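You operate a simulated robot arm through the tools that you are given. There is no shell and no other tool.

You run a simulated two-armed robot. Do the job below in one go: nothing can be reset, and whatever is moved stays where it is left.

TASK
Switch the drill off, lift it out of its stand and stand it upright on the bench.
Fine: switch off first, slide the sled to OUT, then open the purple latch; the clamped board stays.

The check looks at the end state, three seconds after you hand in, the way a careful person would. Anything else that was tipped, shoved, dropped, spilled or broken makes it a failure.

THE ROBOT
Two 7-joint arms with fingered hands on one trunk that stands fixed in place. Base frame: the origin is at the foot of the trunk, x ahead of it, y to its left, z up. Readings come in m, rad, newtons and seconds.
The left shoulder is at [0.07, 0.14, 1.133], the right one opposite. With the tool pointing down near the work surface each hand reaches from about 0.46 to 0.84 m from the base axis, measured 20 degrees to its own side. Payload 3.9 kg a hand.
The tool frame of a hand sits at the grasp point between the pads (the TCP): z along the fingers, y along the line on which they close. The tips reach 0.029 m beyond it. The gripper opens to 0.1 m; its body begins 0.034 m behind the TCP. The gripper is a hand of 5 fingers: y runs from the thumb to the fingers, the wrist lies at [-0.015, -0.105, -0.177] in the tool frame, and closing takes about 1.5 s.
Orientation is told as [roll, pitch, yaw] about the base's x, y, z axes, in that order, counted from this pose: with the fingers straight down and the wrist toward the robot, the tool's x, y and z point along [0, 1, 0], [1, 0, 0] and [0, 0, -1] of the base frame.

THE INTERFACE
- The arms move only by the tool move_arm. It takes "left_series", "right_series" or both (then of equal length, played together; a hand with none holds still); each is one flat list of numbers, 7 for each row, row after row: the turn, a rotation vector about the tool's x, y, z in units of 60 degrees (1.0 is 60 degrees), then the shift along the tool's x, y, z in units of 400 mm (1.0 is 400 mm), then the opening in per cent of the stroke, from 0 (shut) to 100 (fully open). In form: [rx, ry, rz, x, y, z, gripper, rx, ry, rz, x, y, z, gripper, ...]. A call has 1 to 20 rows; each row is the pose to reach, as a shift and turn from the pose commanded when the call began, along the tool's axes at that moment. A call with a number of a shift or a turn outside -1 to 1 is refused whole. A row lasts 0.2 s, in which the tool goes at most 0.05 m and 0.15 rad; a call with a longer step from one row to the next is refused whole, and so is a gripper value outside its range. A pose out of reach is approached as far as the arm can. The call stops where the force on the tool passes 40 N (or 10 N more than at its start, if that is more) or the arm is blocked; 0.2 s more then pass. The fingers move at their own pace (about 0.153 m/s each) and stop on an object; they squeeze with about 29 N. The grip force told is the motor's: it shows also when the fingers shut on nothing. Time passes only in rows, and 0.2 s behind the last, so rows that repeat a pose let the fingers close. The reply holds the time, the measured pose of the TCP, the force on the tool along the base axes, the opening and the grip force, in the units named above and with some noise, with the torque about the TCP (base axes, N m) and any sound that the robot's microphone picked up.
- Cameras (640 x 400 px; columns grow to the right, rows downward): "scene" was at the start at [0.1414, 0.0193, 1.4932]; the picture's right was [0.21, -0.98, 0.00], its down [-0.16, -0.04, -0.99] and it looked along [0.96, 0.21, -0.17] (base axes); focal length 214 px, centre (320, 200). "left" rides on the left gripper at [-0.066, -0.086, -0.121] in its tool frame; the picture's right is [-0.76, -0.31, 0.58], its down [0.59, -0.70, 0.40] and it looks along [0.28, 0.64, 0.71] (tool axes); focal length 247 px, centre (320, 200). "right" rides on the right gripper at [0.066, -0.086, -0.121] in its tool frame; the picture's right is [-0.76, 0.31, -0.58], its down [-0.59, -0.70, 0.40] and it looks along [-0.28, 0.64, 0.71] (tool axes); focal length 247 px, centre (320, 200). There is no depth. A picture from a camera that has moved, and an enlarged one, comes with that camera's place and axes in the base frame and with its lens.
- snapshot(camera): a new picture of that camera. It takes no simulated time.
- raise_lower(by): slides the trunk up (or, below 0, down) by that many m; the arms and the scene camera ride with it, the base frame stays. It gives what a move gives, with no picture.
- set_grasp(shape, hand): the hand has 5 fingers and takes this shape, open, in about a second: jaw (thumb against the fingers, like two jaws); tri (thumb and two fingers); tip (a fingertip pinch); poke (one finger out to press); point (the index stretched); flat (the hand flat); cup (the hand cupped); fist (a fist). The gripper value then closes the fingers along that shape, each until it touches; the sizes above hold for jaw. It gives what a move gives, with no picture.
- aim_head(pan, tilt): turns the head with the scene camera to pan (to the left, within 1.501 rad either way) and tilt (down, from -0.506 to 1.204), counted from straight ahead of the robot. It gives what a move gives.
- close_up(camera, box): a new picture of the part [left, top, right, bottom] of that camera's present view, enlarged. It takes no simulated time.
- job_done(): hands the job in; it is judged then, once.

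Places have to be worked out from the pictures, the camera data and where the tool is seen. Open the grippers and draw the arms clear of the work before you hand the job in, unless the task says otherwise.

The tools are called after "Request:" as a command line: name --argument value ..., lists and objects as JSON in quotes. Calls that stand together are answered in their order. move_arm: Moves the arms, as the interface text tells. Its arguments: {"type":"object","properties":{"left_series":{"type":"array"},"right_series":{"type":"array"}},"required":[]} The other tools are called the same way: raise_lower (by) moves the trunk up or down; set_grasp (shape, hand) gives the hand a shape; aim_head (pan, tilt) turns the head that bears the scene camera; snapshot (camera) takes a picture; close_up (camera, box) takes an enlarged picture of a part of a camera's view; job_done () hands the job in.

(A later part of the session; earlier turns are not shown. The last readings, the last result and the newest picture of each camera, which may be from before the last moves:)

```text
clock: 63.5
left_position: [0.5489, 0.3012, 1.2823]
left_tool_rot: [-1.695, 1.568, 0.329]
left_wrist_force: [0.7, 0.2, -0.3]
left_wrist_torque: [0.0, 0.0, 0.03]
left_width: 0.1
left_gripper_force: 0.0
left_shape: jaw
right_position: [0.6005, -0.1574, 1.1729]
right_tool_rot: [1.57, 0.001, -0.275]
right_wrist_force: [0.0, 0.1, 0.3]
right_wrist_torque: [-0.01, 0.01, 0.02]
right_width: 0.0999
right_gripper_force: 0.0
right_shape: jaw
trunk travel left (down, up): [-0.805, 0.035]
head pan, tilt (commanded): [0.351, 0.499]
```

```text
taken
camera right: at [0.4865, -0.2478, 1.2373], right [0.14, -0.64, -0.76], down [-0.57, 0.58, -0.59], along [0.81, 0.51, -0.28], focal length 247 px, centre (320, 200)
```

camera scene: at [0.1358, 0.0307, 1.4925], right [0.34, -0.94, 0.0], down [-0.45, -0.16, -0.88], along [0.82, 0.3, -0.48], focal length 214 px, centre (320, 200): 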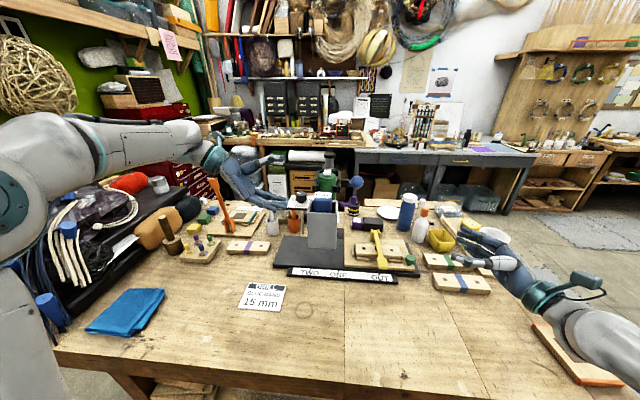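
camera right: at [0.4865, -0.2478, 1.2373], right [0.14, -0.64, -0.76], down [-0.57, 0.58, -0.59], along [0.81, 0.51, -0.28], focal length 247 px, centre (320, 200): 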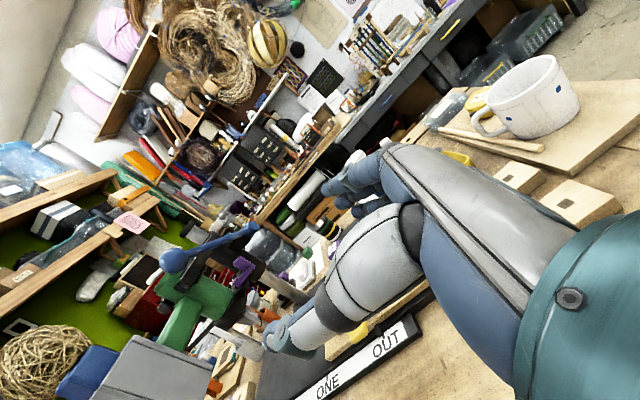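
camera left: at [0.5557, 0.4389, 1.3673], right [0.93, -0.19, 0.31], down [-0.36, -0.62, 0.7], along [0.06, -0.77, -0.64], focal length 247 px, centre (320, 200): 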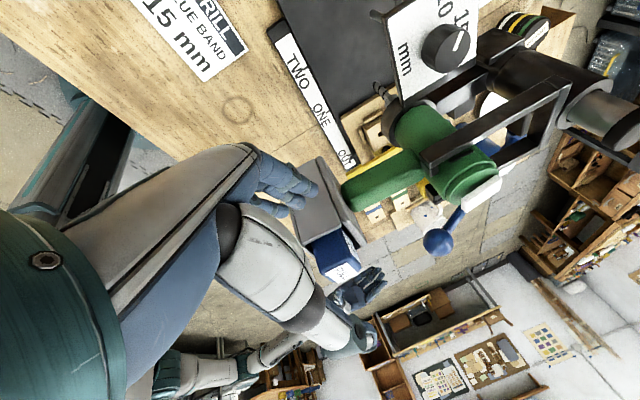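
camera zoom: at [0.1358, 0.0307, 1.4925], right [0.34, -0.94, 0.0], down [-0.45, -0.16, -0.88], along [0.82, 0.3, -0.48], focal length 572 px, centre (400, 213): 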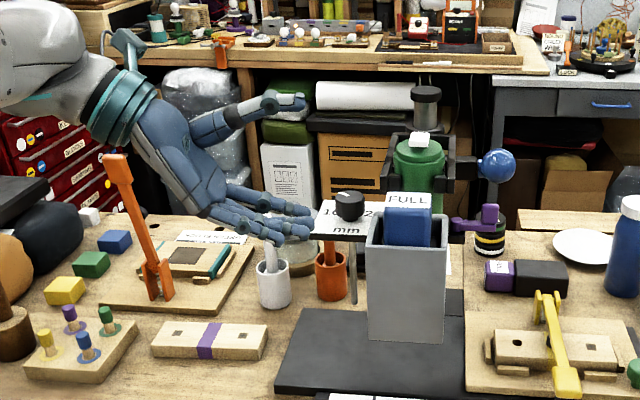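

Thumb on top, fingers below — just right. One more enlargement of the hand to measure the fingers.

Request:
close_up --camera "scene" --box '[235, 140, 315, 220]'

Request:
close_up --camera "left" --box '[250, 150, 370, 240]'

```text
5.00 times, centred on (275, 180) of scene
camera zoom: at [0.1358, 0.0307, 1.4925], right [0.34, -0.94, 0.0], down [-0.45, -0.16, -0.88], along [0.82, 0.3, -0.48], focal length 1072 px, centre (545, 300)
```

zoom: 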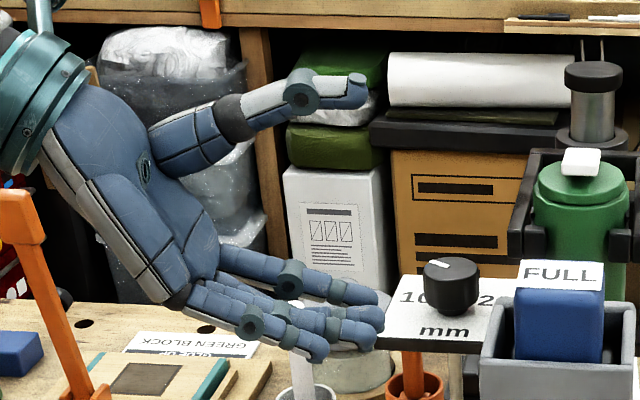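

```text
4.44 times, centred on (310, 195) of left
camera zoom: at [0.5548, 0.4376, 1.3682], right [0.93, -0.19, 0.31], down [-0.36, -0.62, 0.7], along [0.06, -0.76, -0.64], focal length 1098 px, centre (364, 222)
```

zoom: 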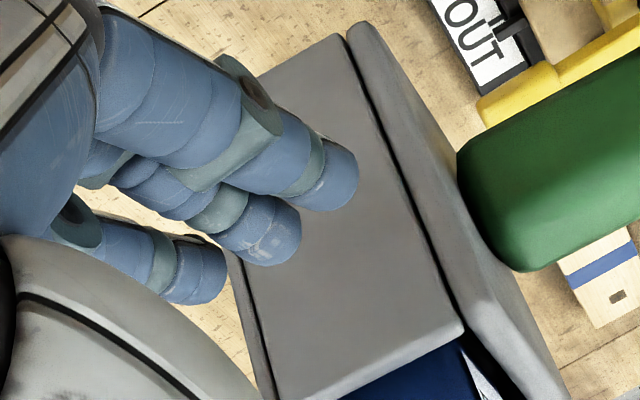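

The four fingers span about 65 mm, which fits the gap between foot (f≈0.628) and yoke pads. I'll lower the left hand to handle height, level with the handle but still well to its left.

Request:
move_arm --left_series '[0, 0, 0, -0.046, 0.062, 0.0045, 100, 0, 0, 0, -0.0925, 0.124, 0.009, 100, 0, 0, 0, -0.139, 0.186, 0.0135, 100, 0, 0, 0, -0.185, 0.2475, 0.018, 100]'

Request:
snapshot --camera "left"

Request:
close_up --camera "scene" --box '[220, 140, 380, 260]'

Request:
close_up --camera "right" --box '[60, 220, 300, 400]'

```text
clock: 64.5
left_position: [0.6208, 0.3268, 1.1831]
left_tool_rot: [-2.312, 1.568, -0.289]
left_wrist_force: [0.1, 0.2, -0.8]
left_wrist_torque: [-0.03, -0.02, -0.05]
left_width: 0.1
left_gripper_force: 0.0
left_shape: jaw
right_position: [0.6022, -0.155, 1.171]
right_tool_rot: [1.57, 0.004, -0.276]
right_wrist_force: [0.0, 0.7, 0.0]
right_wrist_torque: [-0.04, 0.02, 0.03]
right_width: 0.0997
right_gripper_force: 0.0
right_shape: jaw
trunk travel left (down, up): [-0.805, 0.035]
head pan, tilt (commanded): [0.351, 0.499]
```

```text
taken
camera left: at [0.6255, 0.4644, 1.2684], right [0.93, -0.19, 0.31], down [-0.36, -0.62, 0.7], along [0.06, -0.77, -0.64], focal length 247 px, centre (320, 200)
```

left: 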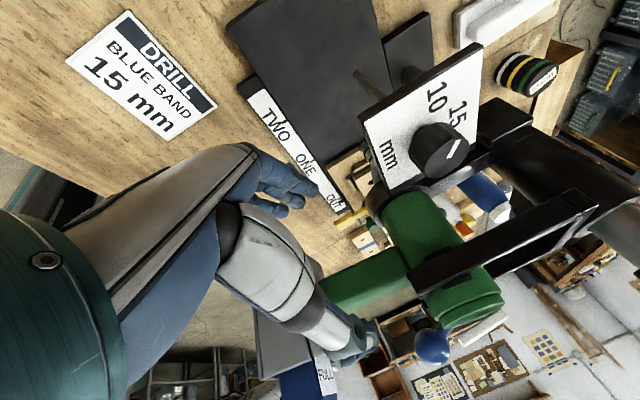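

```text
3.33 times, centred on (300, 200) of scene
camera zoom: at [0.138, 0.0324, 1.4923], right [0.34, -0.94, 0.0], down [-0.45, -0.17, -0.88], along [0.82, 0.3, -0.48], focal length 715 px, centre (387, 200)
```

zoom: 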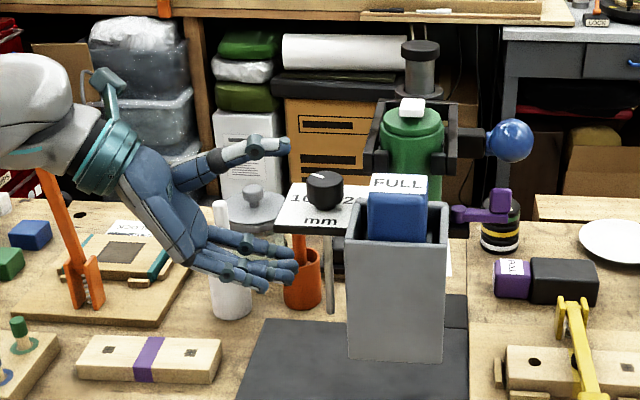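

```text
2.22 times, centred on (180, 310) of right
camera zoom: at [0.4884, -0.2464, 1.2368], right [0.14, -0.64, -0.76], down [-0.57, 0.57, -0.59], along [0.81, 0.51, -0.29], focal length 549 px, centre (631, -44)
```

zoom: 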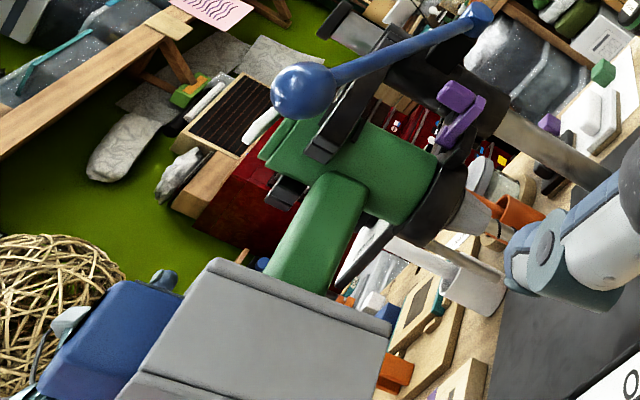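

The left hand is at the handle's height, f≈0.68. I'll slide it 9 cm toward the handle and look again.

Request:
move_arm --left_series '[0, 0, 0, 0.0152, 0, 0.0734, 100, 0, 0, 0, 0.0305, 0, 0.147, 100, 0, 0, 0, 0.0457, 0, 0.22, 100]'

Request:
snapshot --camera "left"

Request:
close_up --camera "right" --box '[60, 220, 300, 400]'

Request:
close_up --camera "scene" --box '[240, 140, 380, 240]'

```text
clock: 65.3
left_position: [0.6408, 0.2395, 1.181]
left_tool_rot: [-1.819, 1.568, 0.205]
left_wrist_force: [1.2, 1.0, -0.6]
left_wrist_torque: [0.05, -0.01, -0.02]
left_width: 0.0999
left_gripper_force: 0.0
left_shape: jaw
right_position: [0.6012, -0.1573, 1.1722]
right_tool_rot: [1.571, 0.001, -0.275]
right_wrist_force: [0.4, 0.5, 0.1]
right_wrist_torque: [0.0, -0.03, -0.02]
right_width: 0.0999
right_gripper_force: 0.1
right_shape: jaw
trunk travel left (down, up): [-0.805, 0.035]
head pan, tilt (commanded): [0.351, 0.499]
```

```text
taken
camera left: at [0.6455, 0.3762, 1.2671], right [0.93, -0.19, 0.31], down [-0.36, -0.62, 0.7], along [0.06, -0.76, -0.64], focal length 247 px, centre (320, 200)
```

left: 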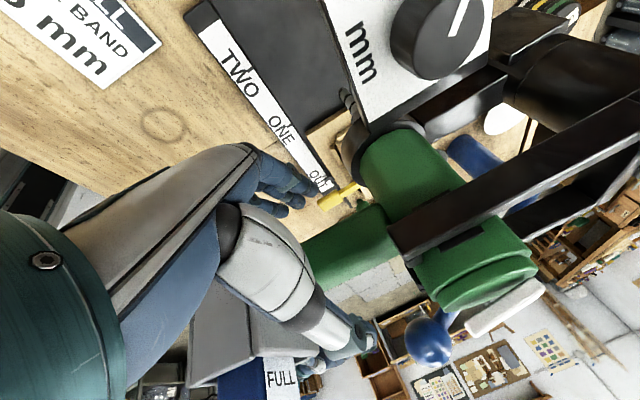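

```text
2.22 times, centred on (180, 310) of right
camera zoom: at [0.4866, -0.248, 1.2372], right [0.14, -0.64, -0.76], down [-0.57, 0.58, -0.59], along [0.81, 0.51, -0.28], focal length 549 px, centre (631, -44)
```

zoom: 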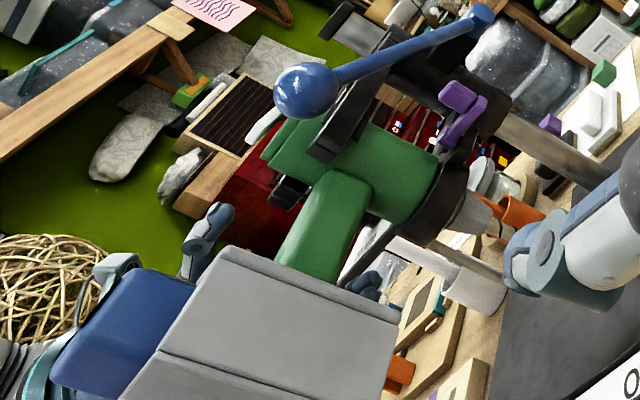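

```text
4.00 times, centred on (310, 190) of scene
camera zoom: at [0.1358, 0.0304, 1.4925], right [0.34, -0.94, 0.0], down [-0.45, -0.16, -0.88], along [0.82, 0.3, -0.48], focal length 858 px, centre (360, 240)
```

zoom: 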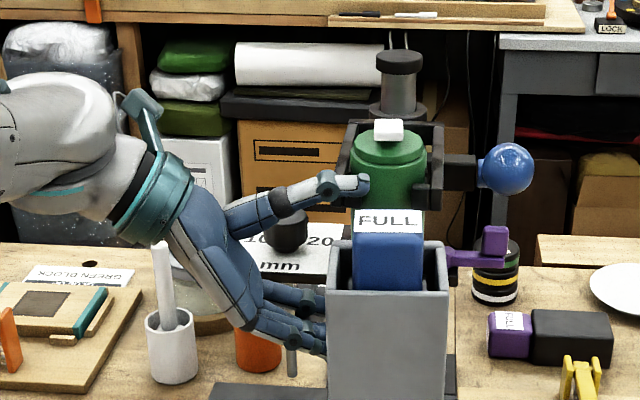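

The fingers are entering under the handle and the thumb passes over it. I'll zoom in to check clearances to the yoke and the foot.

Request:
close_up --camera "left" --box '[180, 130, 480, 370]'

Request:
close_up --camera "scene" --box '[285, 165, 345, 210]'

Request:
close_up --camera "right" --box '[120, 280, 260, 380]'

```text
1.67 times, centred on (330, 250) of left
camera zoom: at [0.6455, 0.3762, 1.2671], right [0.93, -0.19, 0.31], down [-0.36, -0.62, 0.7], along [0.06, -0.76, -0.64], focal length 412 px, centre (303, 117)
```

zoom: 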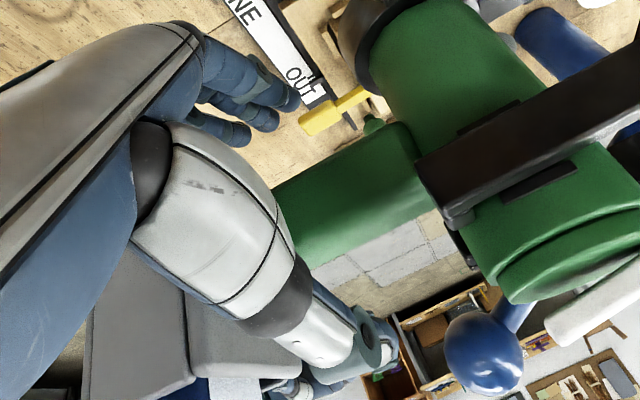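

```text
8.89 times, centred on (315, 188) of scene
camera zoom: at [0.1358, 0.0304, 1.4925], right [0.34, -0.94, 0.0], down [-0.45, -0.16, -0.88], along [0.82, 0.3, -0.48], focal length 1906 px, centre (364, 311)
```

zoom: 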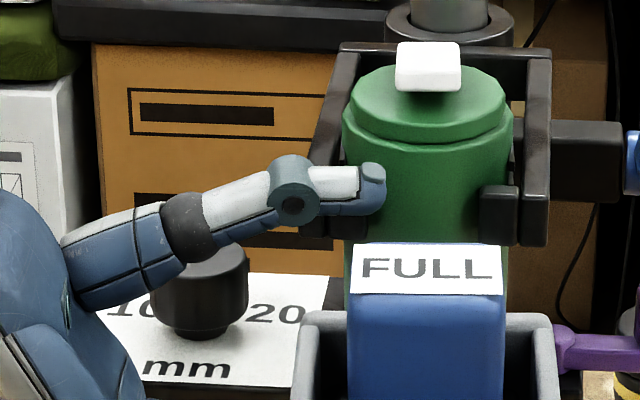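

```text
4.00 times, centred on (190, 330) of right
camera zoom: at [0.4866, -0.248, 1.2372], right [0.14, -0.64, -0.76], down [-0.57, 0.58, -0.59], along [0.81, 0.51, -0.28], focal length 988 px, centre (840, -320)
```

zoom: 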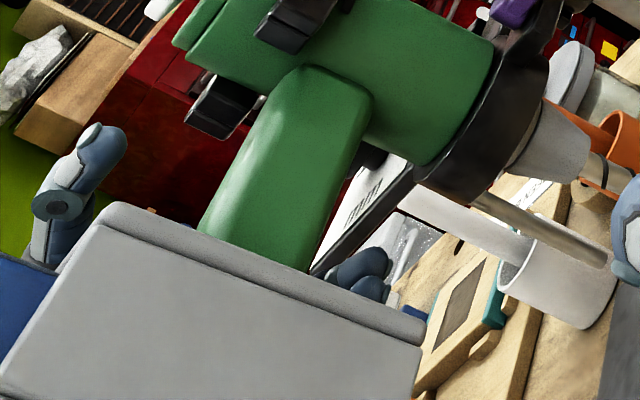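

Clearances look fine on both sides. I'll slide the last 38 mm so the handle sits between thumb and fingers.

Request:
move_arm --left_series '[0, 0, 0, 0.0098, 0, 0.047, 100, 0, 0, 0, 0.0195, 0, 0.0943, 100]'

Request:
close_up --camera "right" --box '[100, 240, 280, 380]'

Request:
close_up --camera "left" --box '[180, 130, 480, 370]'

Request:
close_up --camera "scene" --box '[275, 150, 365, 220]'

```text
clock: 65.9
left_position: [0.6516, 0.201, 1.1811]
left_tool_rot: [-1.45, 1.568, 0.573]
left_wrist_force: [0.8, 0.7, 0.0]
left_wrist_torque: [0.08, -0.09, -0.05]
left_width: 0.0997
left_gripper_force: 0.1
left_shape: jaw
right_position: [0.6023, -0.1556, 1.1709]
right_tool_rot: [1.572, 0.002, -0.276]
right_wrist_force: [0.2, 0.3, -0.1]
right_wrist_torque: [-0.02, -0.03, 0.0]
right_width: 0.0999
right_gripper_force: 0.0
right_shape: jaw
trunk travel left (down, up): [-0.805, 0.035]
head pan, tilt (commanded): [0.351, 0.499]
```

```text
2.86 times, centred on (190, 310) of right
camera zoom: at [0.4874, -0.2482, 1.2368], right [0.14, -0.64, -0.76], down [-0.57, 0.58, -0.59], along [0.81, 0.51, -0.28], focal length 706 px, centre (691, -114)
```

zoom: 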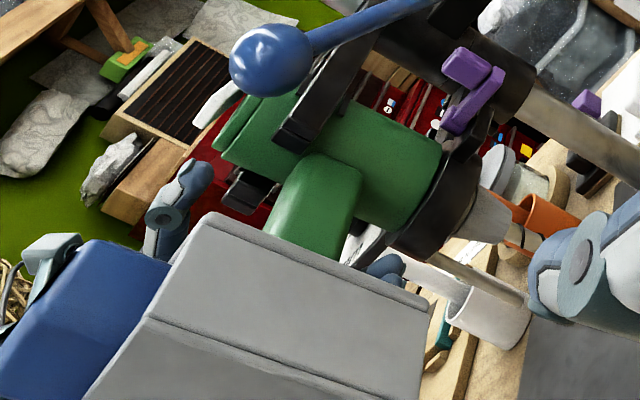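

```text
1.67 times, centred on (330, 250) of left
camera zoom: at [0.6565, 0.3387, 1.2674], right [0.93, -0.19, 0.31], down [-0.36, -0.62, 0.7], along [0.06, -0.76, -0.64], focal length 412 px, centre (303, 117)
```

zoom: 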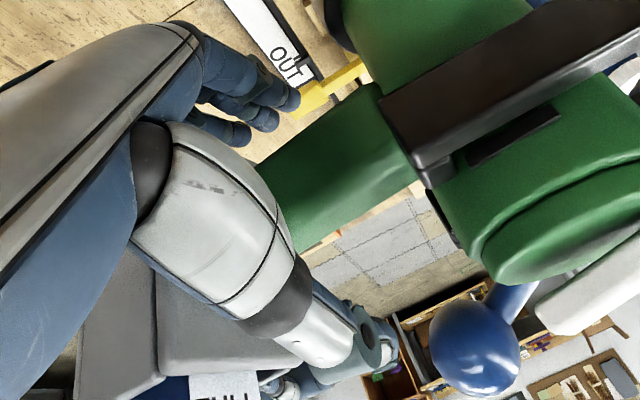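

```text
5.71 times, centred on (320, 185) of scene
camera zoom: at [0.1369, 0.0303, 1.4924], right [0.34, -0.94, 0.0], down [-0.45, -0.16, -0.88], along [0.82, 0.3, -0.48], focal length 1226 px, centre (320, 286)
```

zoom: 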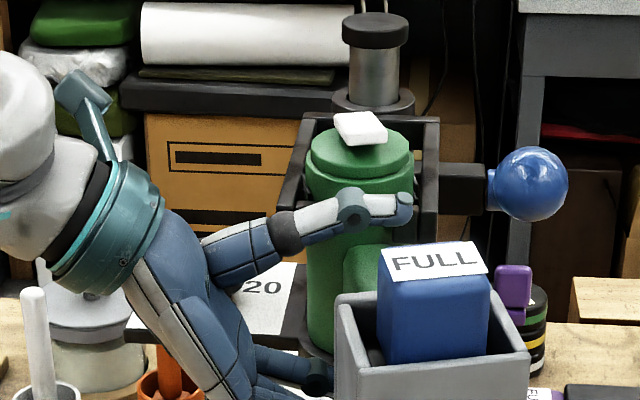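

The palm nudged the handle and the drill swivelled some degrees about its own axis in the open collar; it still stands in place. I'll back off slightly and close the hand on the handle, then correct the swivel while holding it.

Request:
move_arm --left_series '[0, 0, 0, 0, 0, -0.01, 80, 0, 0, 0, 0, 0, -0.01, 60, 0, 0, 0, 0, 0, -0.01, 45, 0, 0, 0, 0, 0, -0.01, 30, 0, 0, 0, 0, 0, -0.01, 15, 0, 0, 0, 0, 0, -0.01, 0, 0, 0, 0, 0, 0, -0.01, 0, 0, 0, 0, 0, 0, -0.01, 0, 0, 0, 0, 0, 0, -0.01, 0]'

Request:
close_up --camera "right" --box '[100, 240, 280, 380]'

Request:
close_up --camera "left" --box '[180, 130, 480, 370]'

Request:
close_up --camera "scene" --box '[275, 150, 365, 220]'

```text
clock: 67.9
left_position: [0.6488, 0.2067, 1.1802]
left_tool_rot: [-1.2, 1.569, 0.823]
left_wrist_force: [-1.9, -0.3, -0.8]
left_wrist_torque: [0.24, -0.05, -0.06]
left_width: 0.0346
left_gripper_force: 28.7
left_shape: jaw
right_position: [0.6031, -0.1555, 1.1714]
right_tool_rot: [1.572, 0.003, -0.276]
right_wrist_force: [-1.0, -0.4, -0.8]
right_wrist_torque: [0.01, 0.01, -0.02]
right_width: 0.0998
right_gripper_force: 0.1
right_shape: jaw
trunk travel left (down, up): [-0.805, 0.035]
head pan, tilt (commanded): [0.351, 0.499]
```

```text
2.86 times, centred on (190, 310) of right
camera zoom: at [0.4878, -0.2474, 1.2368], right [0.14, -0.64, -0.76], down [-0.57, 0.58, -0.59], along [0.81, 0.51, -0.29], focal length 706 px, centre (691, -114)
```

zoom: 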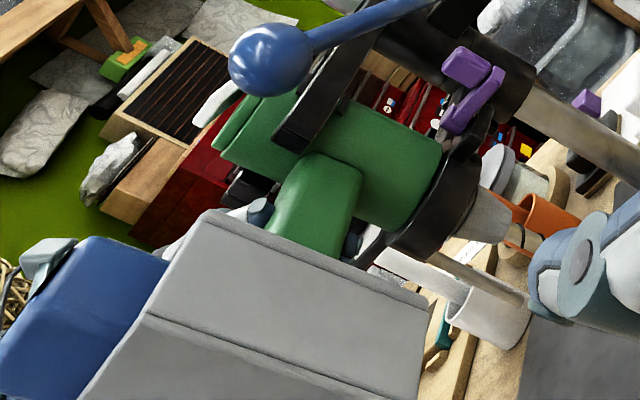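

```text
1.67 times, centred on (330, 250) of left
camera zoom: at [0.6552, 0.3436, 1.2664], right [0.93, -0.19, 0.31], down [-0.36, -0.62, 0.7], along [0.06, -0.76, -0.64], focal length 412 px, centre (303, 117)
```

zoom: 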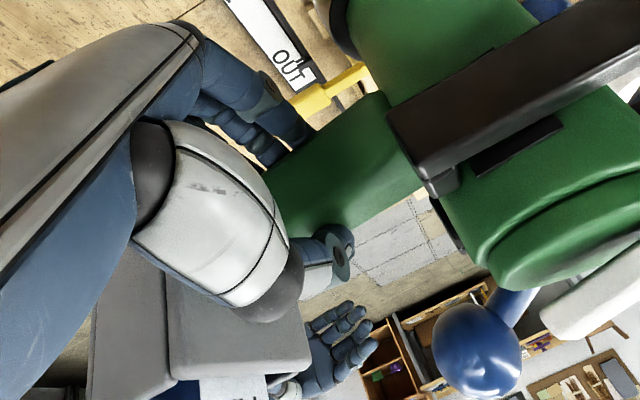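

```text
5.71 times, centred on (320, 185) of scene
camera zoom: at [0.1374, 0.0312, 1.4923], right [0.34, -0.94, 0.0], down [-0.45, -0.16, -0.88], along [0.82, 0.3, -0.48], focal length 1226 px, centre (320, 286)
```

zoom: 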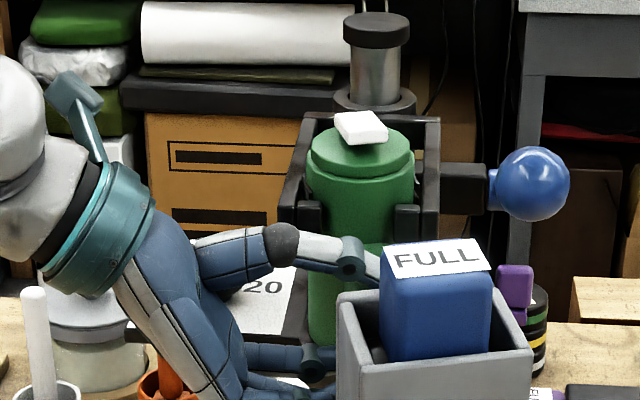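

The handle is gripped (width 35 mm, 29 N). I'll measure how far the drill is swivelled from close-ups of the foot and switch.

Request:
close_up --camera "scene" --box '[310, 180, 370, 240]'

Request:
close_up --camera "scene" --box '[305, 165, 345, 195]'

```text
6.67 times, centred on (340, 210) of scene
camera zoom: at [0.1374, 0.0312, 1.4923], right [0.34, -0.94, 0.0], down [-0.45, -0.16, -0.88], along [0.82, 0.3, -0.48], focal length 1430 px, centre (187, 133)
```

zoom: 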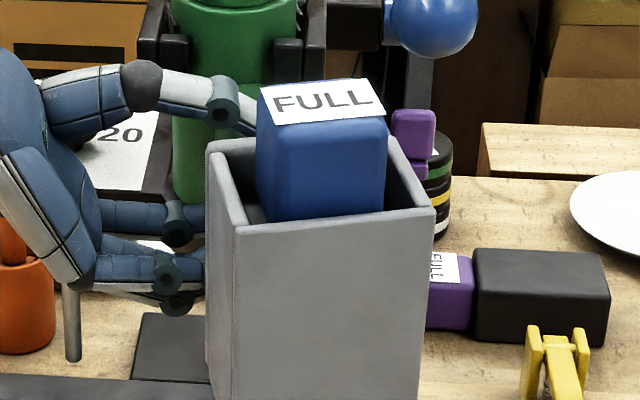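

```text
13.33 times, centred on (325, 180) of scene
camera zoom: at [0.1374, 0.0312, 1.4923], right [0.34, -0.94, 0.0], down [-0.45, -0.16, -0.88], along [0.82, 0.3, -0.48], focal length 2860 px, centre (253, 467)
```

zoom: 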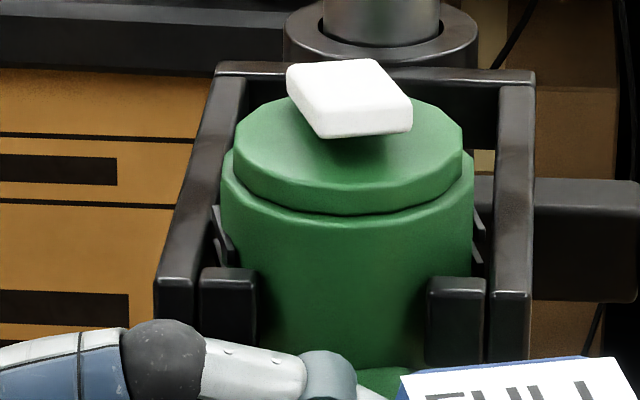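

The drill is swivelled about 14° counter-clockwise. Holding the handle, I'll turn it back by that angle about the drill's own axis.

Request:
move_arm --left_series '[0, 0.0573, 0, -0.0045, 0, -0.0112, 0, 0, 0.1146, 0, -0.009, 0, -0.0224, 0, 0, 0.1719, 0, -0.0135, 0, -0.0336, 0, 0, 0.2292, 0, -0.018, 0, -0.0448, 0]'

Request:
close_up --camera "scene" --box '[290, 160, 370, 240]'

Request:
close_up --camera "right" --box '[100, 240, 280, 380]'

Request:
close_up --camera "left" --box '[180, 130, 480, 370]'

```text
clock: 68.9
left_position: [0.6471, 0.2253, 1.1828]
left_tool_rot: [-1.746, 1.569, 0.039]
left_wrist_force: [-0.8, -0.5, 0.2]
left_wrist_torque: [0.25, -0.06, -0.07]
left_width: 0.0346
left_gripper_force: 29.2
left_shape: jaw
right_position: [0.6024, -0.1549, 1.1713]
right_tool_rot: [1.571, 0.0, -0.276]
right_wrist_force: [0.3, 1.0, -0.4]
right_wrist_torque: [0.02, 0.06, 0.0]
right_width: 0.1
right_gripper_force: 0.0
right_shape: jaw
trunk travel left (down, up): [-0.805, 0.035]
head pan, tilt (commanded): [0.351, 0.499]
```

```text
5.00 times, centred on (330, 200) of scene
camera zoom: at [0.1372, 0.0314, 1.4924], right [0.34, -0.94, 0.0], down [-0.45, -0.16, -0.88], along [0.82, 0.3, -0.48], focal length 1072 px, centre (270, 200)
```

zoom: 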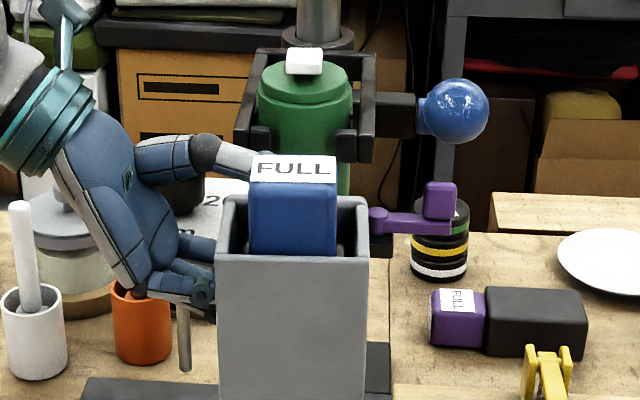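

```text
2.86 times, centred on (190, 310) of right
camera zoom: at [0.4877, -0.2473, 1.2369], right [0.14, -0.64, -0.76], down [-0.57, 0.57, -0.59], along [0.81, 0.51, -0.29], focal length 706 px, centre (691, -114)
```

zoom: 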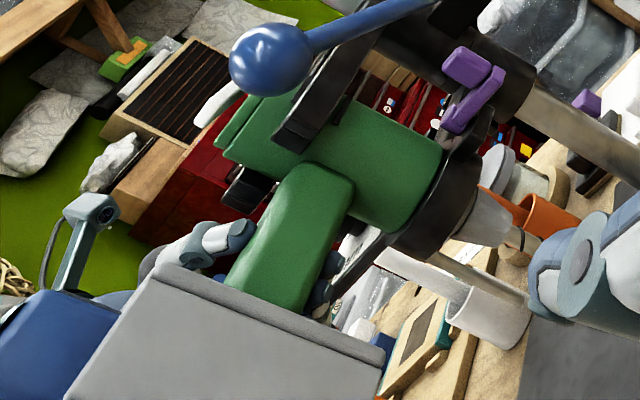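

```text
1.67 times, centred on (330, 250) of left
camera zoom: at [0.6867, 0.3572, 1.2676], right [0.86, -0.4, 0.31], down [-0.49, -0.51, 0.7], along [-0.13, -0.76, -0.64], focal length 412 px, centre (303, 117)
```

zoom: 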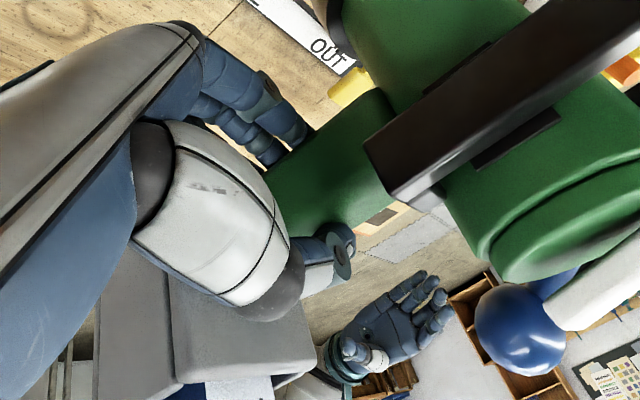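

The drill is straight again and the thumb and fingertips hold the handle from top and bottom. I'll try a small 2 cm lift and watch force and drill.

Request:
move_arm --left_series '[0, 0, 0, 0, -0.0125, 0, 0, 0, 0, 0, 0, -0.025, 0, 0, 0, 0, 0, 0, -0.0375, 0, 0, 0, 0, 0, 0, -0.05, 0, 0]'

Request:
close_up --camera "scene" --box '[290, 160, 370, 240]'

Request:
close_up --camera "right" --box '[100, 240, 280, 380]'

```text
clock: 69.9
left_position: [0.649, 0.2253, 1.2013]
left_tool_rot: [-0.87, 1.571, 0.915]
left_wrist_force: [1.5, 0.6, -11.9]
left_wrist_torque: [0.29, -0.08, -0.02]
left_width: 0.0349
left_gripper_force: 29.7
left_shape: jaw
right_position: [0.6028, -0.1559, 1.1714]
right_tool_rot: [1.57, 0.004, -0.276]
right_wrist_force: [-0.5, 0.0, -0.3]
right_wrist_torque: [0.01, -0.02, 0.02]
right_width: 0.1
right_gripper_force: 0.1
right_shape: jaw
trunk travel left (down, up): [-0.805, 0.035]
head pan, tilt (commanded): [0.351, 0.499]
```

```text
5.00 times, centred on (330, 200) of scene
camera zoom: at [0.138, 0.0316, 1.4922], right [0.34, -0.94, 0.0], down [-0.45, -0.16, -0.88], along [0.82, 0.3, -0.48], focal length 1072 px, centre (270, 200)
```

zoom: 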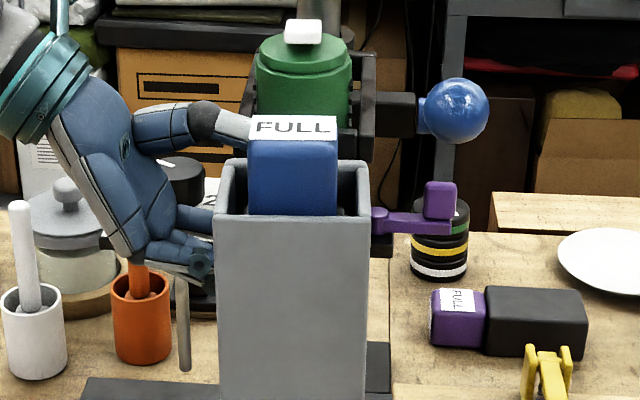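

```text
2.86 times, centred on (190, 310) of right
camera zoom: at [0.4883, -0.2471, 1.2366], right [0.14, -0.64, -0.76], down [-0.57, 0.57, -0.59], along [0.81, 0.51, -0.29], focal length 706 px, centre (691, -114)
```

zoom: 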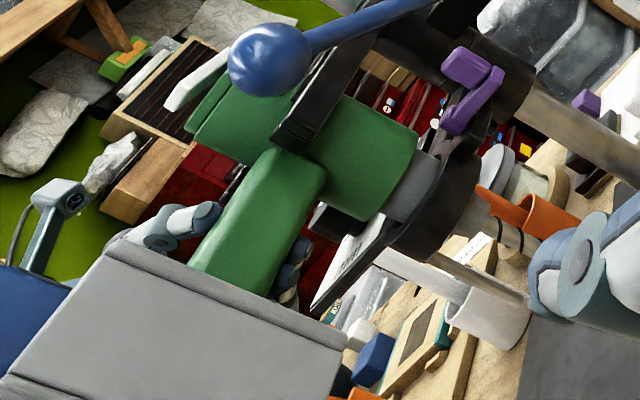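

The drill rises cleanly; it weighs about 1.2 kg and stays level. The left arm is near its reach, so I'll use the trunk's remaining 3.5 cm for a straight vertical lift.

Request:
raise_lower --by 0.034

Request:
close_up --camera "scene" --box '[280, 150, 380, 230]'

Request:
close_up --camera "right" --box '[100, 240, 280, 380]'

```text
clock: 70.7
left_position: [0.6483, 0.2245, 1.236]
left_tool_rot: [-0.333, 1.571, 1.45]
left_wrist_force: [0.7, -0.2, -11.9]
left_wrist_torque: [0.3, -0.07, -0.01]
left_width: 0.0354
left_gripper_force: 28.7
left_shape: jaw
right_position: [0.6037, -0.1556, 1.2047]
right_tool_rot: [1.568, 0.003, -0.275]
right_wrist_force: [-0.1, 0.8, -0.3]
right_wrist_torque: [0.03, -0.03, 0.02]
right_width: 0.0999
right_gripper_force: 0.1
right_shape: jaw
trunk travel left (down, up): [-0.839, 0.001]
head pan, tilt (commanded): [0.351, 0.499]
```

```text
5.00 times, centred on (330, 190) of scene
camera zoom: at [0.1387, 0.0317, 1.5262], right [0.34, -0.94, 0.0], down [-0.45, -0.16, -0.88], along [0.82, 0.3, -0.48], focal length 1072 px, centre (270, 250)
```

zoom: 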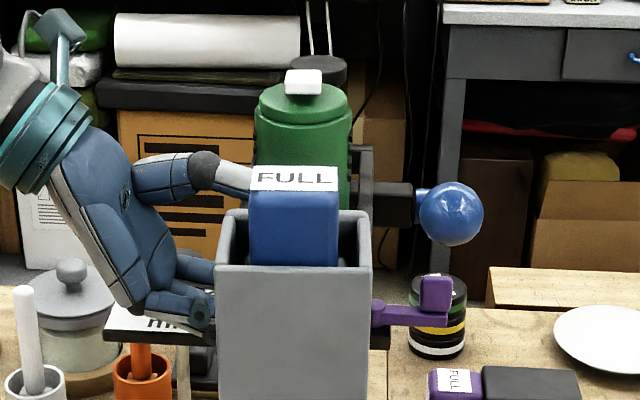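

```text
2.86 times, centred on (190, 310) of right
camera zoom: at [0.4889, -0.247, 1.2704], right [0.14, -0.64, -0.76], down [-0.57, 0.57, -0.59], along [0.81, 0.51, -0.29], focal length 706 px, centre (691, -114)
```

zoom: 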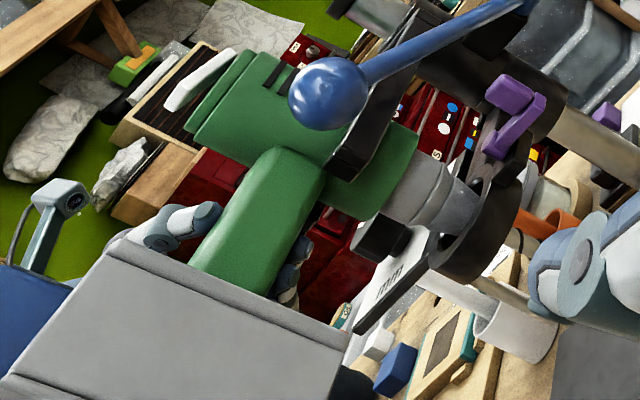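

Lifted about 5.5 cm, still level. I'll raise it 2.8 cm more by arm so the handle clears the yoke's pads.

Request:
move_arm --left_series '[0, 0, 0, 0, -0.0175, 0, 0, 0, 0, 0, 0, -0.035, 0, 0, 0, 0, 0, 0, -0.0525, 0, 0, 0, 0, 0, 0, -0.07, 0, 0]'

Request:
close_up --camera "scene" --box '[280, 140, 380, 220]'

Request:
close_up --camera "right" --box '[100, 240, 280, 380]'

```text
clock: 71.7
left_position: [0.6483, 0.2248, 1.2625]
left_tool_rot: [-1.542, 1.569, 0.241]
left_wrist_force: [-0.3, 0.3, -12.1]
left_wrist_torque: [0.36, -0.1, -0.02]
left_width: 0.035
left_gripper_force: 29.0
left_shape: jaw
right_position: [0.603, -0.1559, 1.2041]
right_tool_rot: [1.57, 0.003, -0.277]
right_wrist_force: [0.2, 0.0, 0.2]
right_wrist_torque: [0.0, 0.02, 0.01]
right_width: 0.0998
right_gripper_force: 0.1
right_shape: jaw
trunk travel left (down, up): [-0.839, 0.001]
head pan, tilt (commanded): [0.351, 0.499]
```

```text
5.00 times, centred on (330, 180) of scene
camera zoom: at [0.1377, 0.0316, 1.5263], right [0.34, -0.94, 0.0], down [-0.45, -0.16, -0.88], along [0.82, 0.3, -0.48], focal length 1072 px, centre (270, 300)
```

zoom: 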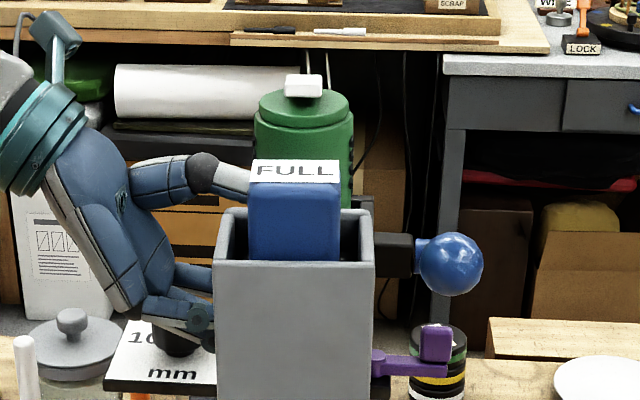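

```text
2.86 times, centred on (190, 310) of right
camera zoom: at [0.4881, -0.2471, 1.2708], right [0.14, -0.64, -0.76], down [-0.57, 0.57, -0.59], along [0.81, 0.51, -0.29], focal length 706 px, centre (691, -114)
```

zoom: 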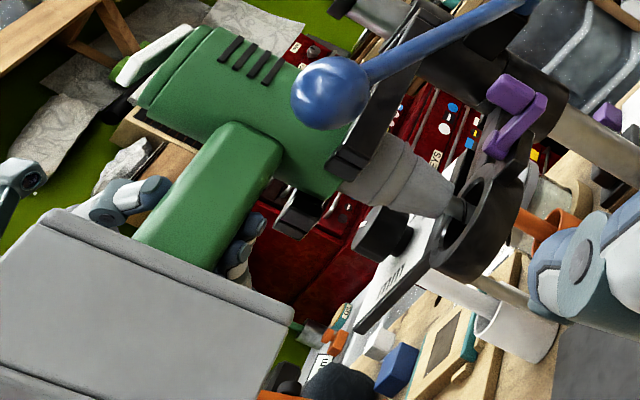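

The handle is now above the pads and the chuck is out of the collar. I'll lift another 6 cm while turning the drill counter-clockwise about its axis, which brings the wrist back within easy reach.

Request:
move_arm --left_series '[0, -0.0557, 0, 0.0008, -0.02, 0.0115, 0, 0, -0.1114, 0, 0.0016, -0.045, 0.023, 0, 0, -0.167, 0, 0.0025, -0.07, 0.0345, 0, 0, -0.2227, 0, 0.0033, -0.1, 0.046, 0, 0, -0.278, 0, 0.0041, -0.125, 0.0575, 0, 0, -0.334, 0, 0.005, -0.15, 0.069, 0]'

Request:
close_up --camera "scene" --box '[270, 110, 390, 210]'

Request:
close_up --camera "right" --box '[60, 200, 300, 390]'

```text
clock: 73.1
left_position: [0.6525, 0.1967, 1.3235]
left_tool_rot: [-1.158, 1.568, 0.978]
left_wrist_force: [0.2, 0.3, -12.5]
left_wrist_torque: [0.3, 0.07, 0.02]
left_width: 0.0349
left_gripper_force: 29.2
left_shape: jaw
right_position: [0.6023, -0.1561, 1.2052]
right_tool_rot: [1.57, 0.003, -0.275]
right_wrist_force: [0.0, 0.5, -0.9]
right_wrist_torque: [-0.01, -0.02, -0.02]
right_width: 0.1002
right_gripper_force: 0.0
right_shape: jaw
trunk travel left (down, up): [-0.839, 0.001]
head pan, tilt (commanded): [0.351, 0.499]
```

```text
4.00 times, centred on (330, 160) of scene
camera zoom: at [0.1376, 0.0308, 1.5263], right [0.34, -0.94, 0.0], down [-0.45, -0.16, -0.88], along [0.82, 0.3, -0.48], focal length 858 px, centre (280, 360)
```

zoom: 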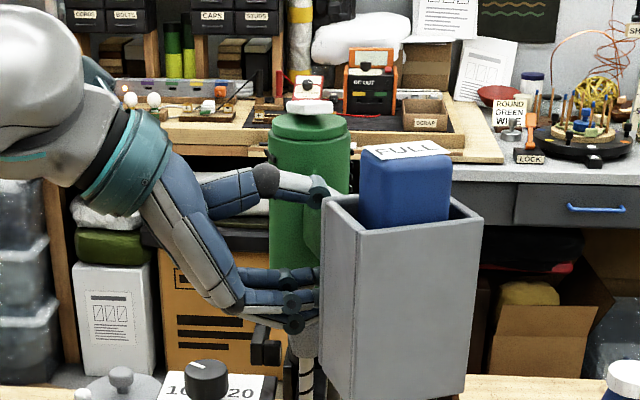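

```text
2.11 times, centred on (180, 295) of right
camera zoom: at [0.488, -0.2478, 1.2706], right [0.14, -0.64, -0.76], down [-0.57, 0.58, -0.59], along [0.81, 0.51, -0.29], focal length 520 px, centre (615, 0)
```

zoom: 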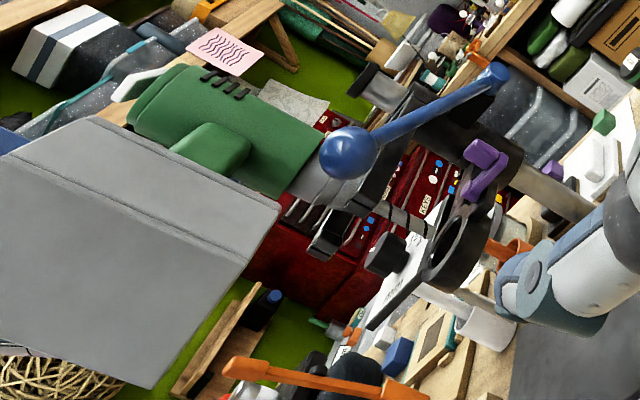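

The bit's tip is just clear above the collar. I'll lift 4.5 cm more and then draw the drill straight toward the robot, so the bit passes out between the yoke's pads.

Request:
move_arm --left_series '[0, 0, 0, 0, -0.0375, 0, 0, 0, 0, 0, 0, -0.075, 0, 0, 0, 0, 0, 0, -0.1125, 0, 0, 0, 0, 0, 0.047, -0.1125, -0.0154, 0, 0, 0, 0, 0.095, -0.1125, -0.031, 0, 0, 0, 0, 0.1425, -0.1125, -0.046, 0, 0, 0, 0, 0.19, -0.1125, -0.062, 0, 0, 0, 0, 0.2375, -0.1125, -0.077, 0, 0, 0, 0, 0.285, -0.1125, -0.0925, 0]'

Request:
snapshot --camera "scene"

Request:
close_up --camera "right" --box '[0, 120, 320, 390]'

```text
clock: 75.1
left_position: [0.5354, 0.1692, 1.368]
left_tool_rot: [-2.209, 1.57, -0.073]
left_wrist_force: [-0.1, 0.3, -11.3]
left_wrist_torque: [0.32, 0.05, 0.04]
left_width: 0.035
left_gripper_force: 29.2
left_shape: jaw
right_position: [0.602, -0.1556, 1.2047]
right_tool_rot: [1.571, 0.002, -0.277]
right_wrist_force: [0.1, 0.5, -0.2]
right_wrist_torque: [0.0, 0.04, -0.02]
right_width: 0.0997
right_gripper_force: 0.1
right_shape: jaw
trunk travel left (down, up): [-0.839, 0.001]
head pan, tilt (commanded): [0.351, 0.499]
```

```text
taken
camera scene: at [0.1369, 0.0316, 1.5264], right [0.34, -0.94, 0.0], down [-0.45, -0.16, -0.88], along [0.82, 0.3, -0.48], focal length 214 px, centre (320, 200)
```

scene: 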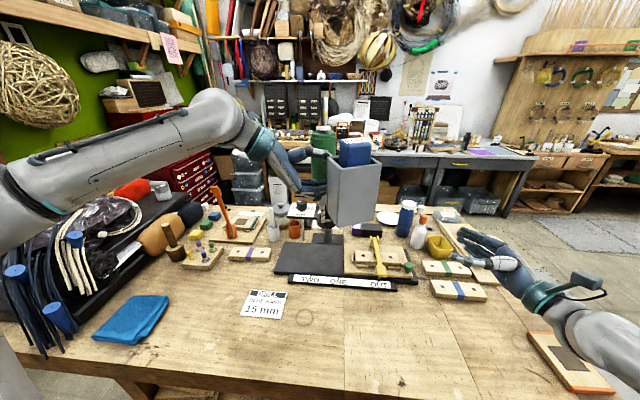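

```text
1.48 times, centred on (160, 255) of right
camera zoom: at [0.4874, -0.2471, 1.2711], right [0.14, -0.64, -0.76], down [-0.57, 0.57, -0.59], along [0.81, 0.51, -0.29], focal length 366 px, centre (557, 118)
```

zoom: 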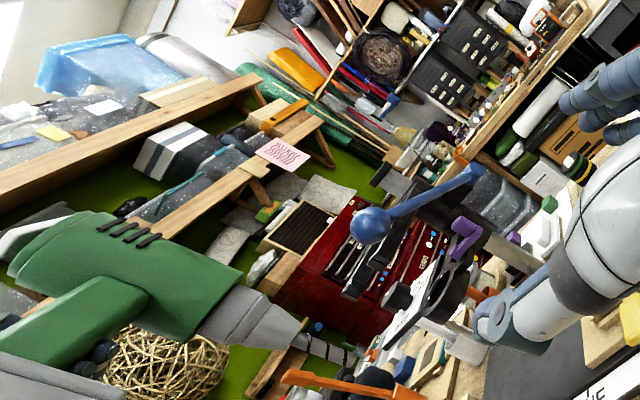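

The drill is clear of the stand. I'll carry it right and back to open space while undoing the swivel, and move the right arm a bit further away.

Request:
move_arm --left_series '[0, 0.0557, 0, 0.053, -0.001, 0.04, 0, 0, 0.1114, 0, 0.105, -0.002, 0.081, 0, 0, 0.167, 0, 0.158, -0.003, 0.121, 0, 0, 0.2227, 0, 0.211, -0.003, 0.161, 0, 0, 0.278, 0, 0.263, -0.004, 0.202, 0, 0, 0.334, 0, 0.316, -0.005, 0.242, 0]' --right_series '[0, 0, 0, 0, 0, -0.043, 100, 0, 0, 0, 0, 0, -0.087, 100, 0, 0, 0, 0, 0, -0.13, 100, 0, 0, 0, 0, 0, -0.173, 100, 0, 0, 0, 0, 0, -0.217, 100, 0, 0, 0, 0, 0, -0.26, 100]'

Request:
snapshot --camera "scene"

Request:
snapshot --camera "right"

```text
clock: 76.5
left_position: [0.4786, 0.0177, 1.368]
left_tool_rot: [-0.836, 1.567, 0.946]
left_wrist_force: [0.1, -0.1, -12.3]
left_wrist_torque: [0.33, -0.08, 0.0]
left_width: 0.0349
left_gripper_force: 29.1
left_shape: jaw
right_position: [0.5738, -0.2586, 1.2035]
right_tool_rot: [1.572, 0.003, -0.275]
right_wrist_force: [-0.1, -0.1, 0.4]
right_wrist_torque: [0.02, 0.01, 0.02]
right_width: 0.0999
right_gripper_force: 0.0
right_shape: jaw
trunk travel left (down, up): [-0.839, 0.001]
head pan, tilt (commanded): [0.351, 0.499]
```

```text
taken
camera scene: at [0.1369, 0.029, 1.5264], right [0.34, -0.94, 0.0], down [-0.45, -0.16, -0.88], along [0.82, 0.3, -0.48], focal length 214 px, centre (320, 200)
```

scene: 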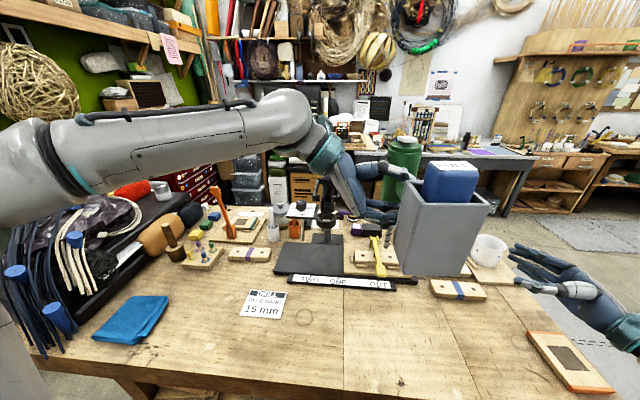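

```text
taken
camera right: at [0.4589, -0.3495, 1.2695], right [0.14, -0.64, -0.76], down [-0.57, 0.58, -0.59], along [0.81, 0.51, -0.28], focal length 247 px, centre (320, 200)
```

right: 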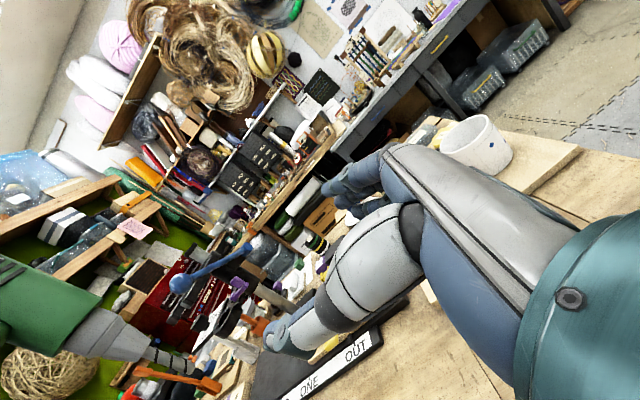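

Everything is steady. Now I'll rotate the drill nose-up by 45° about the finger axis, watching the grip.

Request:
move_arm --left_series '[0, 0, 0.09, 0, 0, 0, 0, 0, 0, 0.185, 0, 0, 0, 0, 0, 0, 0.28, 0, 0, 0, 0, 0, 0, 0.375, 0, 0, 0, 0, 0, 0, 0.47, 0, 0, 0, 0, 0, 0, 0.565, 0, 0, 0, 0, 0, 0, 0.66, 0, 0, 0, 0, 0, 0, 0.75, 0, 0, 0, 0]'

Request:
snapshot --camera "scene"

Request:
snapshot --camera "left"

```text
clock: 78.3
left_position: [0.4808, 0.0187, 1.3699]
left_tool_rot: [-1.571, 0.783, 0.215]
left_wrist_force: [0.5, 0.4, -11.4]
left_wrist_torque: [0.27, 0.07, 0.0]
left_width: 0.0353
left_gripper_force: 28.9
left_shape: jaw
right_position: [0.5742, -0.2554, 1.2037]
right_tool_rot: [1.571, 0.002, -0.276]
right_wrist_force: [-0.1, -0.3, 0.3]
right_wrist_torque: [0.02, 0.05, 0.0]
right_width: 0.0997
right_gripper_force: 0.0
right_shape: jaw
trunk travel left (down, up): [-0.839, 0.001]
head pan, tilt (commanded): [0.351, 0.499]
```

```text
taken
camera scene: at [0.1376, 0.0312, 1.5263], right [0.34, -0.94, 0.0], down [-0.45, -0.16, -0.88], along [0.82, 0.3, -0.48], focal length 214 px, centre (320, 200)
```

scene: 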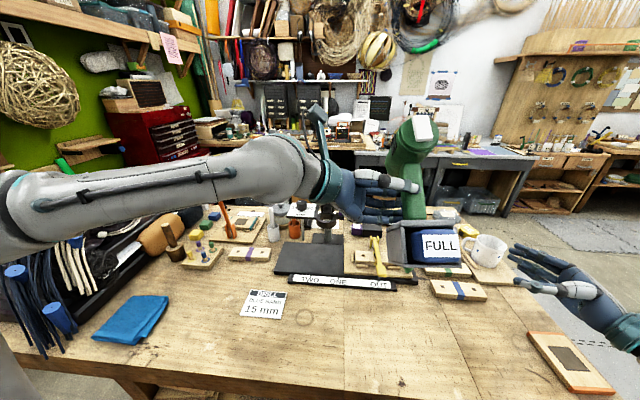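

```text
taken
camera left: at [0.4404, 0.1343, 1.4771], right [0.43, -0.5, 0.75], down [-0.81, -0.58, 0.08], along [0.4, -0.64, -0.65], focal length 247 px, centre (320, 200)
```

left: 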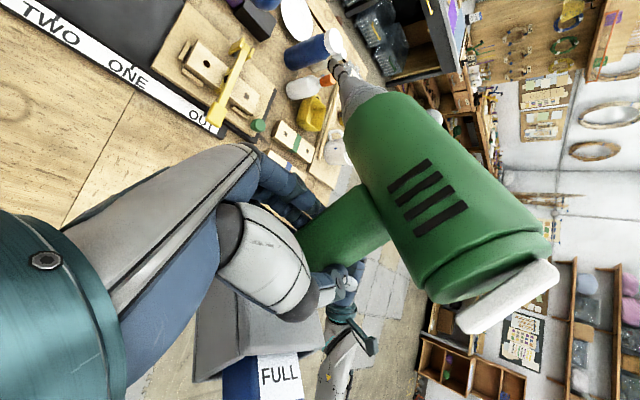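

Halfway round with the grip steady. I'll complete the turn so that the foot faces down.

Request:
move_arm --left_series '[0, 0, 0.09, 0, 0, 0, 0, 0, 0, 0.185, 0, 0, 0, 0, 0, 0, 0.28, 0, 0, 0, 0, 0, 0, 0.375, 0, 0, 0, 0, 0, 0, 0.47, 0, 0, 0, 0, 0, 0, 0.565, 0, 0, 0, 0, 0, 0, 0.66, 0, 0, 0, 0, 0, 0, 0.75, 0, 0, 0, 0]'

Request:
snapshot --camera "scene"

Request:
snapshot --camera "left"

Request:
snapshot --camera "right"

```text
clock: 80.1
left_position: [0.4802, 0.0193, 1.3698]
left_tool_rot: [-1.571, -0.002, 0.212]
left_wrist_force: [-0.3, -0.8, -11.8]
left_wrist_torque: [0.29, 0.18, 0.0]
left_width: 0.0343
left_gripper_force: 29.0
left_shape: jaw
right_position: [0.5741, -0.2553, 1.2041]
right_tool_rot: [1.572, 0.002, -0.276]
right_wrist_force: [-0.3, 0.4, 0.1]
right_wrist_torque: [0.01, -0.02, -0.01]
right_width: 0.0998
right_gripper_force: 0.0
right_shape: jaw
trunk travel left (down, up): [-0.839, 0.001]
head pan, tilt (commanded): [0.351, 0.499]
```

```text
taken
camera scene: at [0.1378, 0.031, 1.5263], right [0.34, -0.94, 0.0], down [-0.45, -0.16, -0.88], along [0.82, 0.3, -0.48], focal length 214 px, centre (320, 200)
```

scene: 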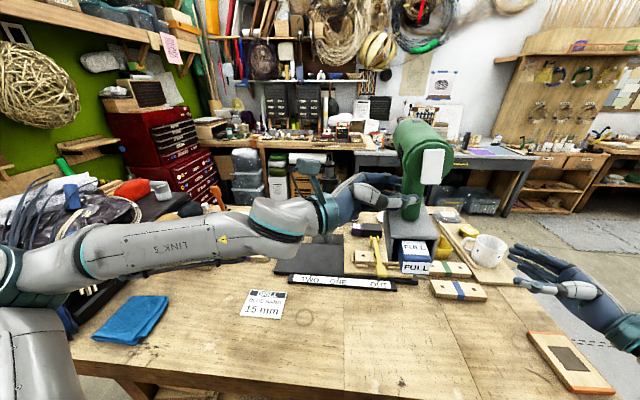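

```text
taken
camera left: at [0.3722, 0.1196, 1.4358], right [-0.18, -0.63, 0.76], down [-0.6, -0.54, -0.59], along [0.78, -0.56, -0.28], focal length 247 px, centre (320, 200)
```

left: 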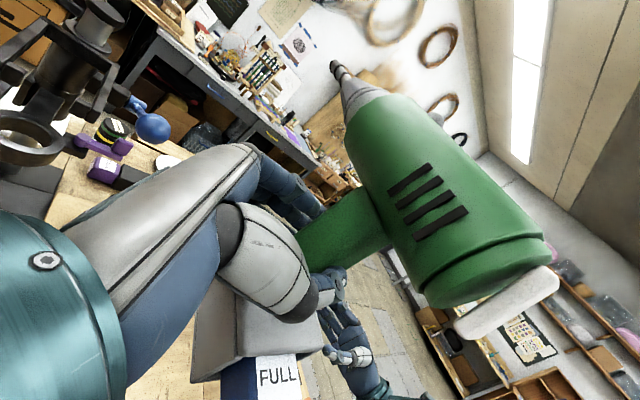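

```text
taken
camera right: at [0.4597, -0.3474, 1.2698], right [0.14, -0.64, -0.76], down [-0.57, 0.58, -0.59], along [0.81, 0.51, -0.29], focal length 247 px, centre (320, 200)
```

right: 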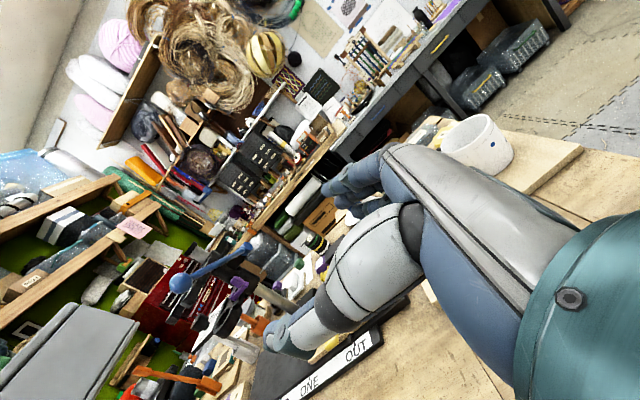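

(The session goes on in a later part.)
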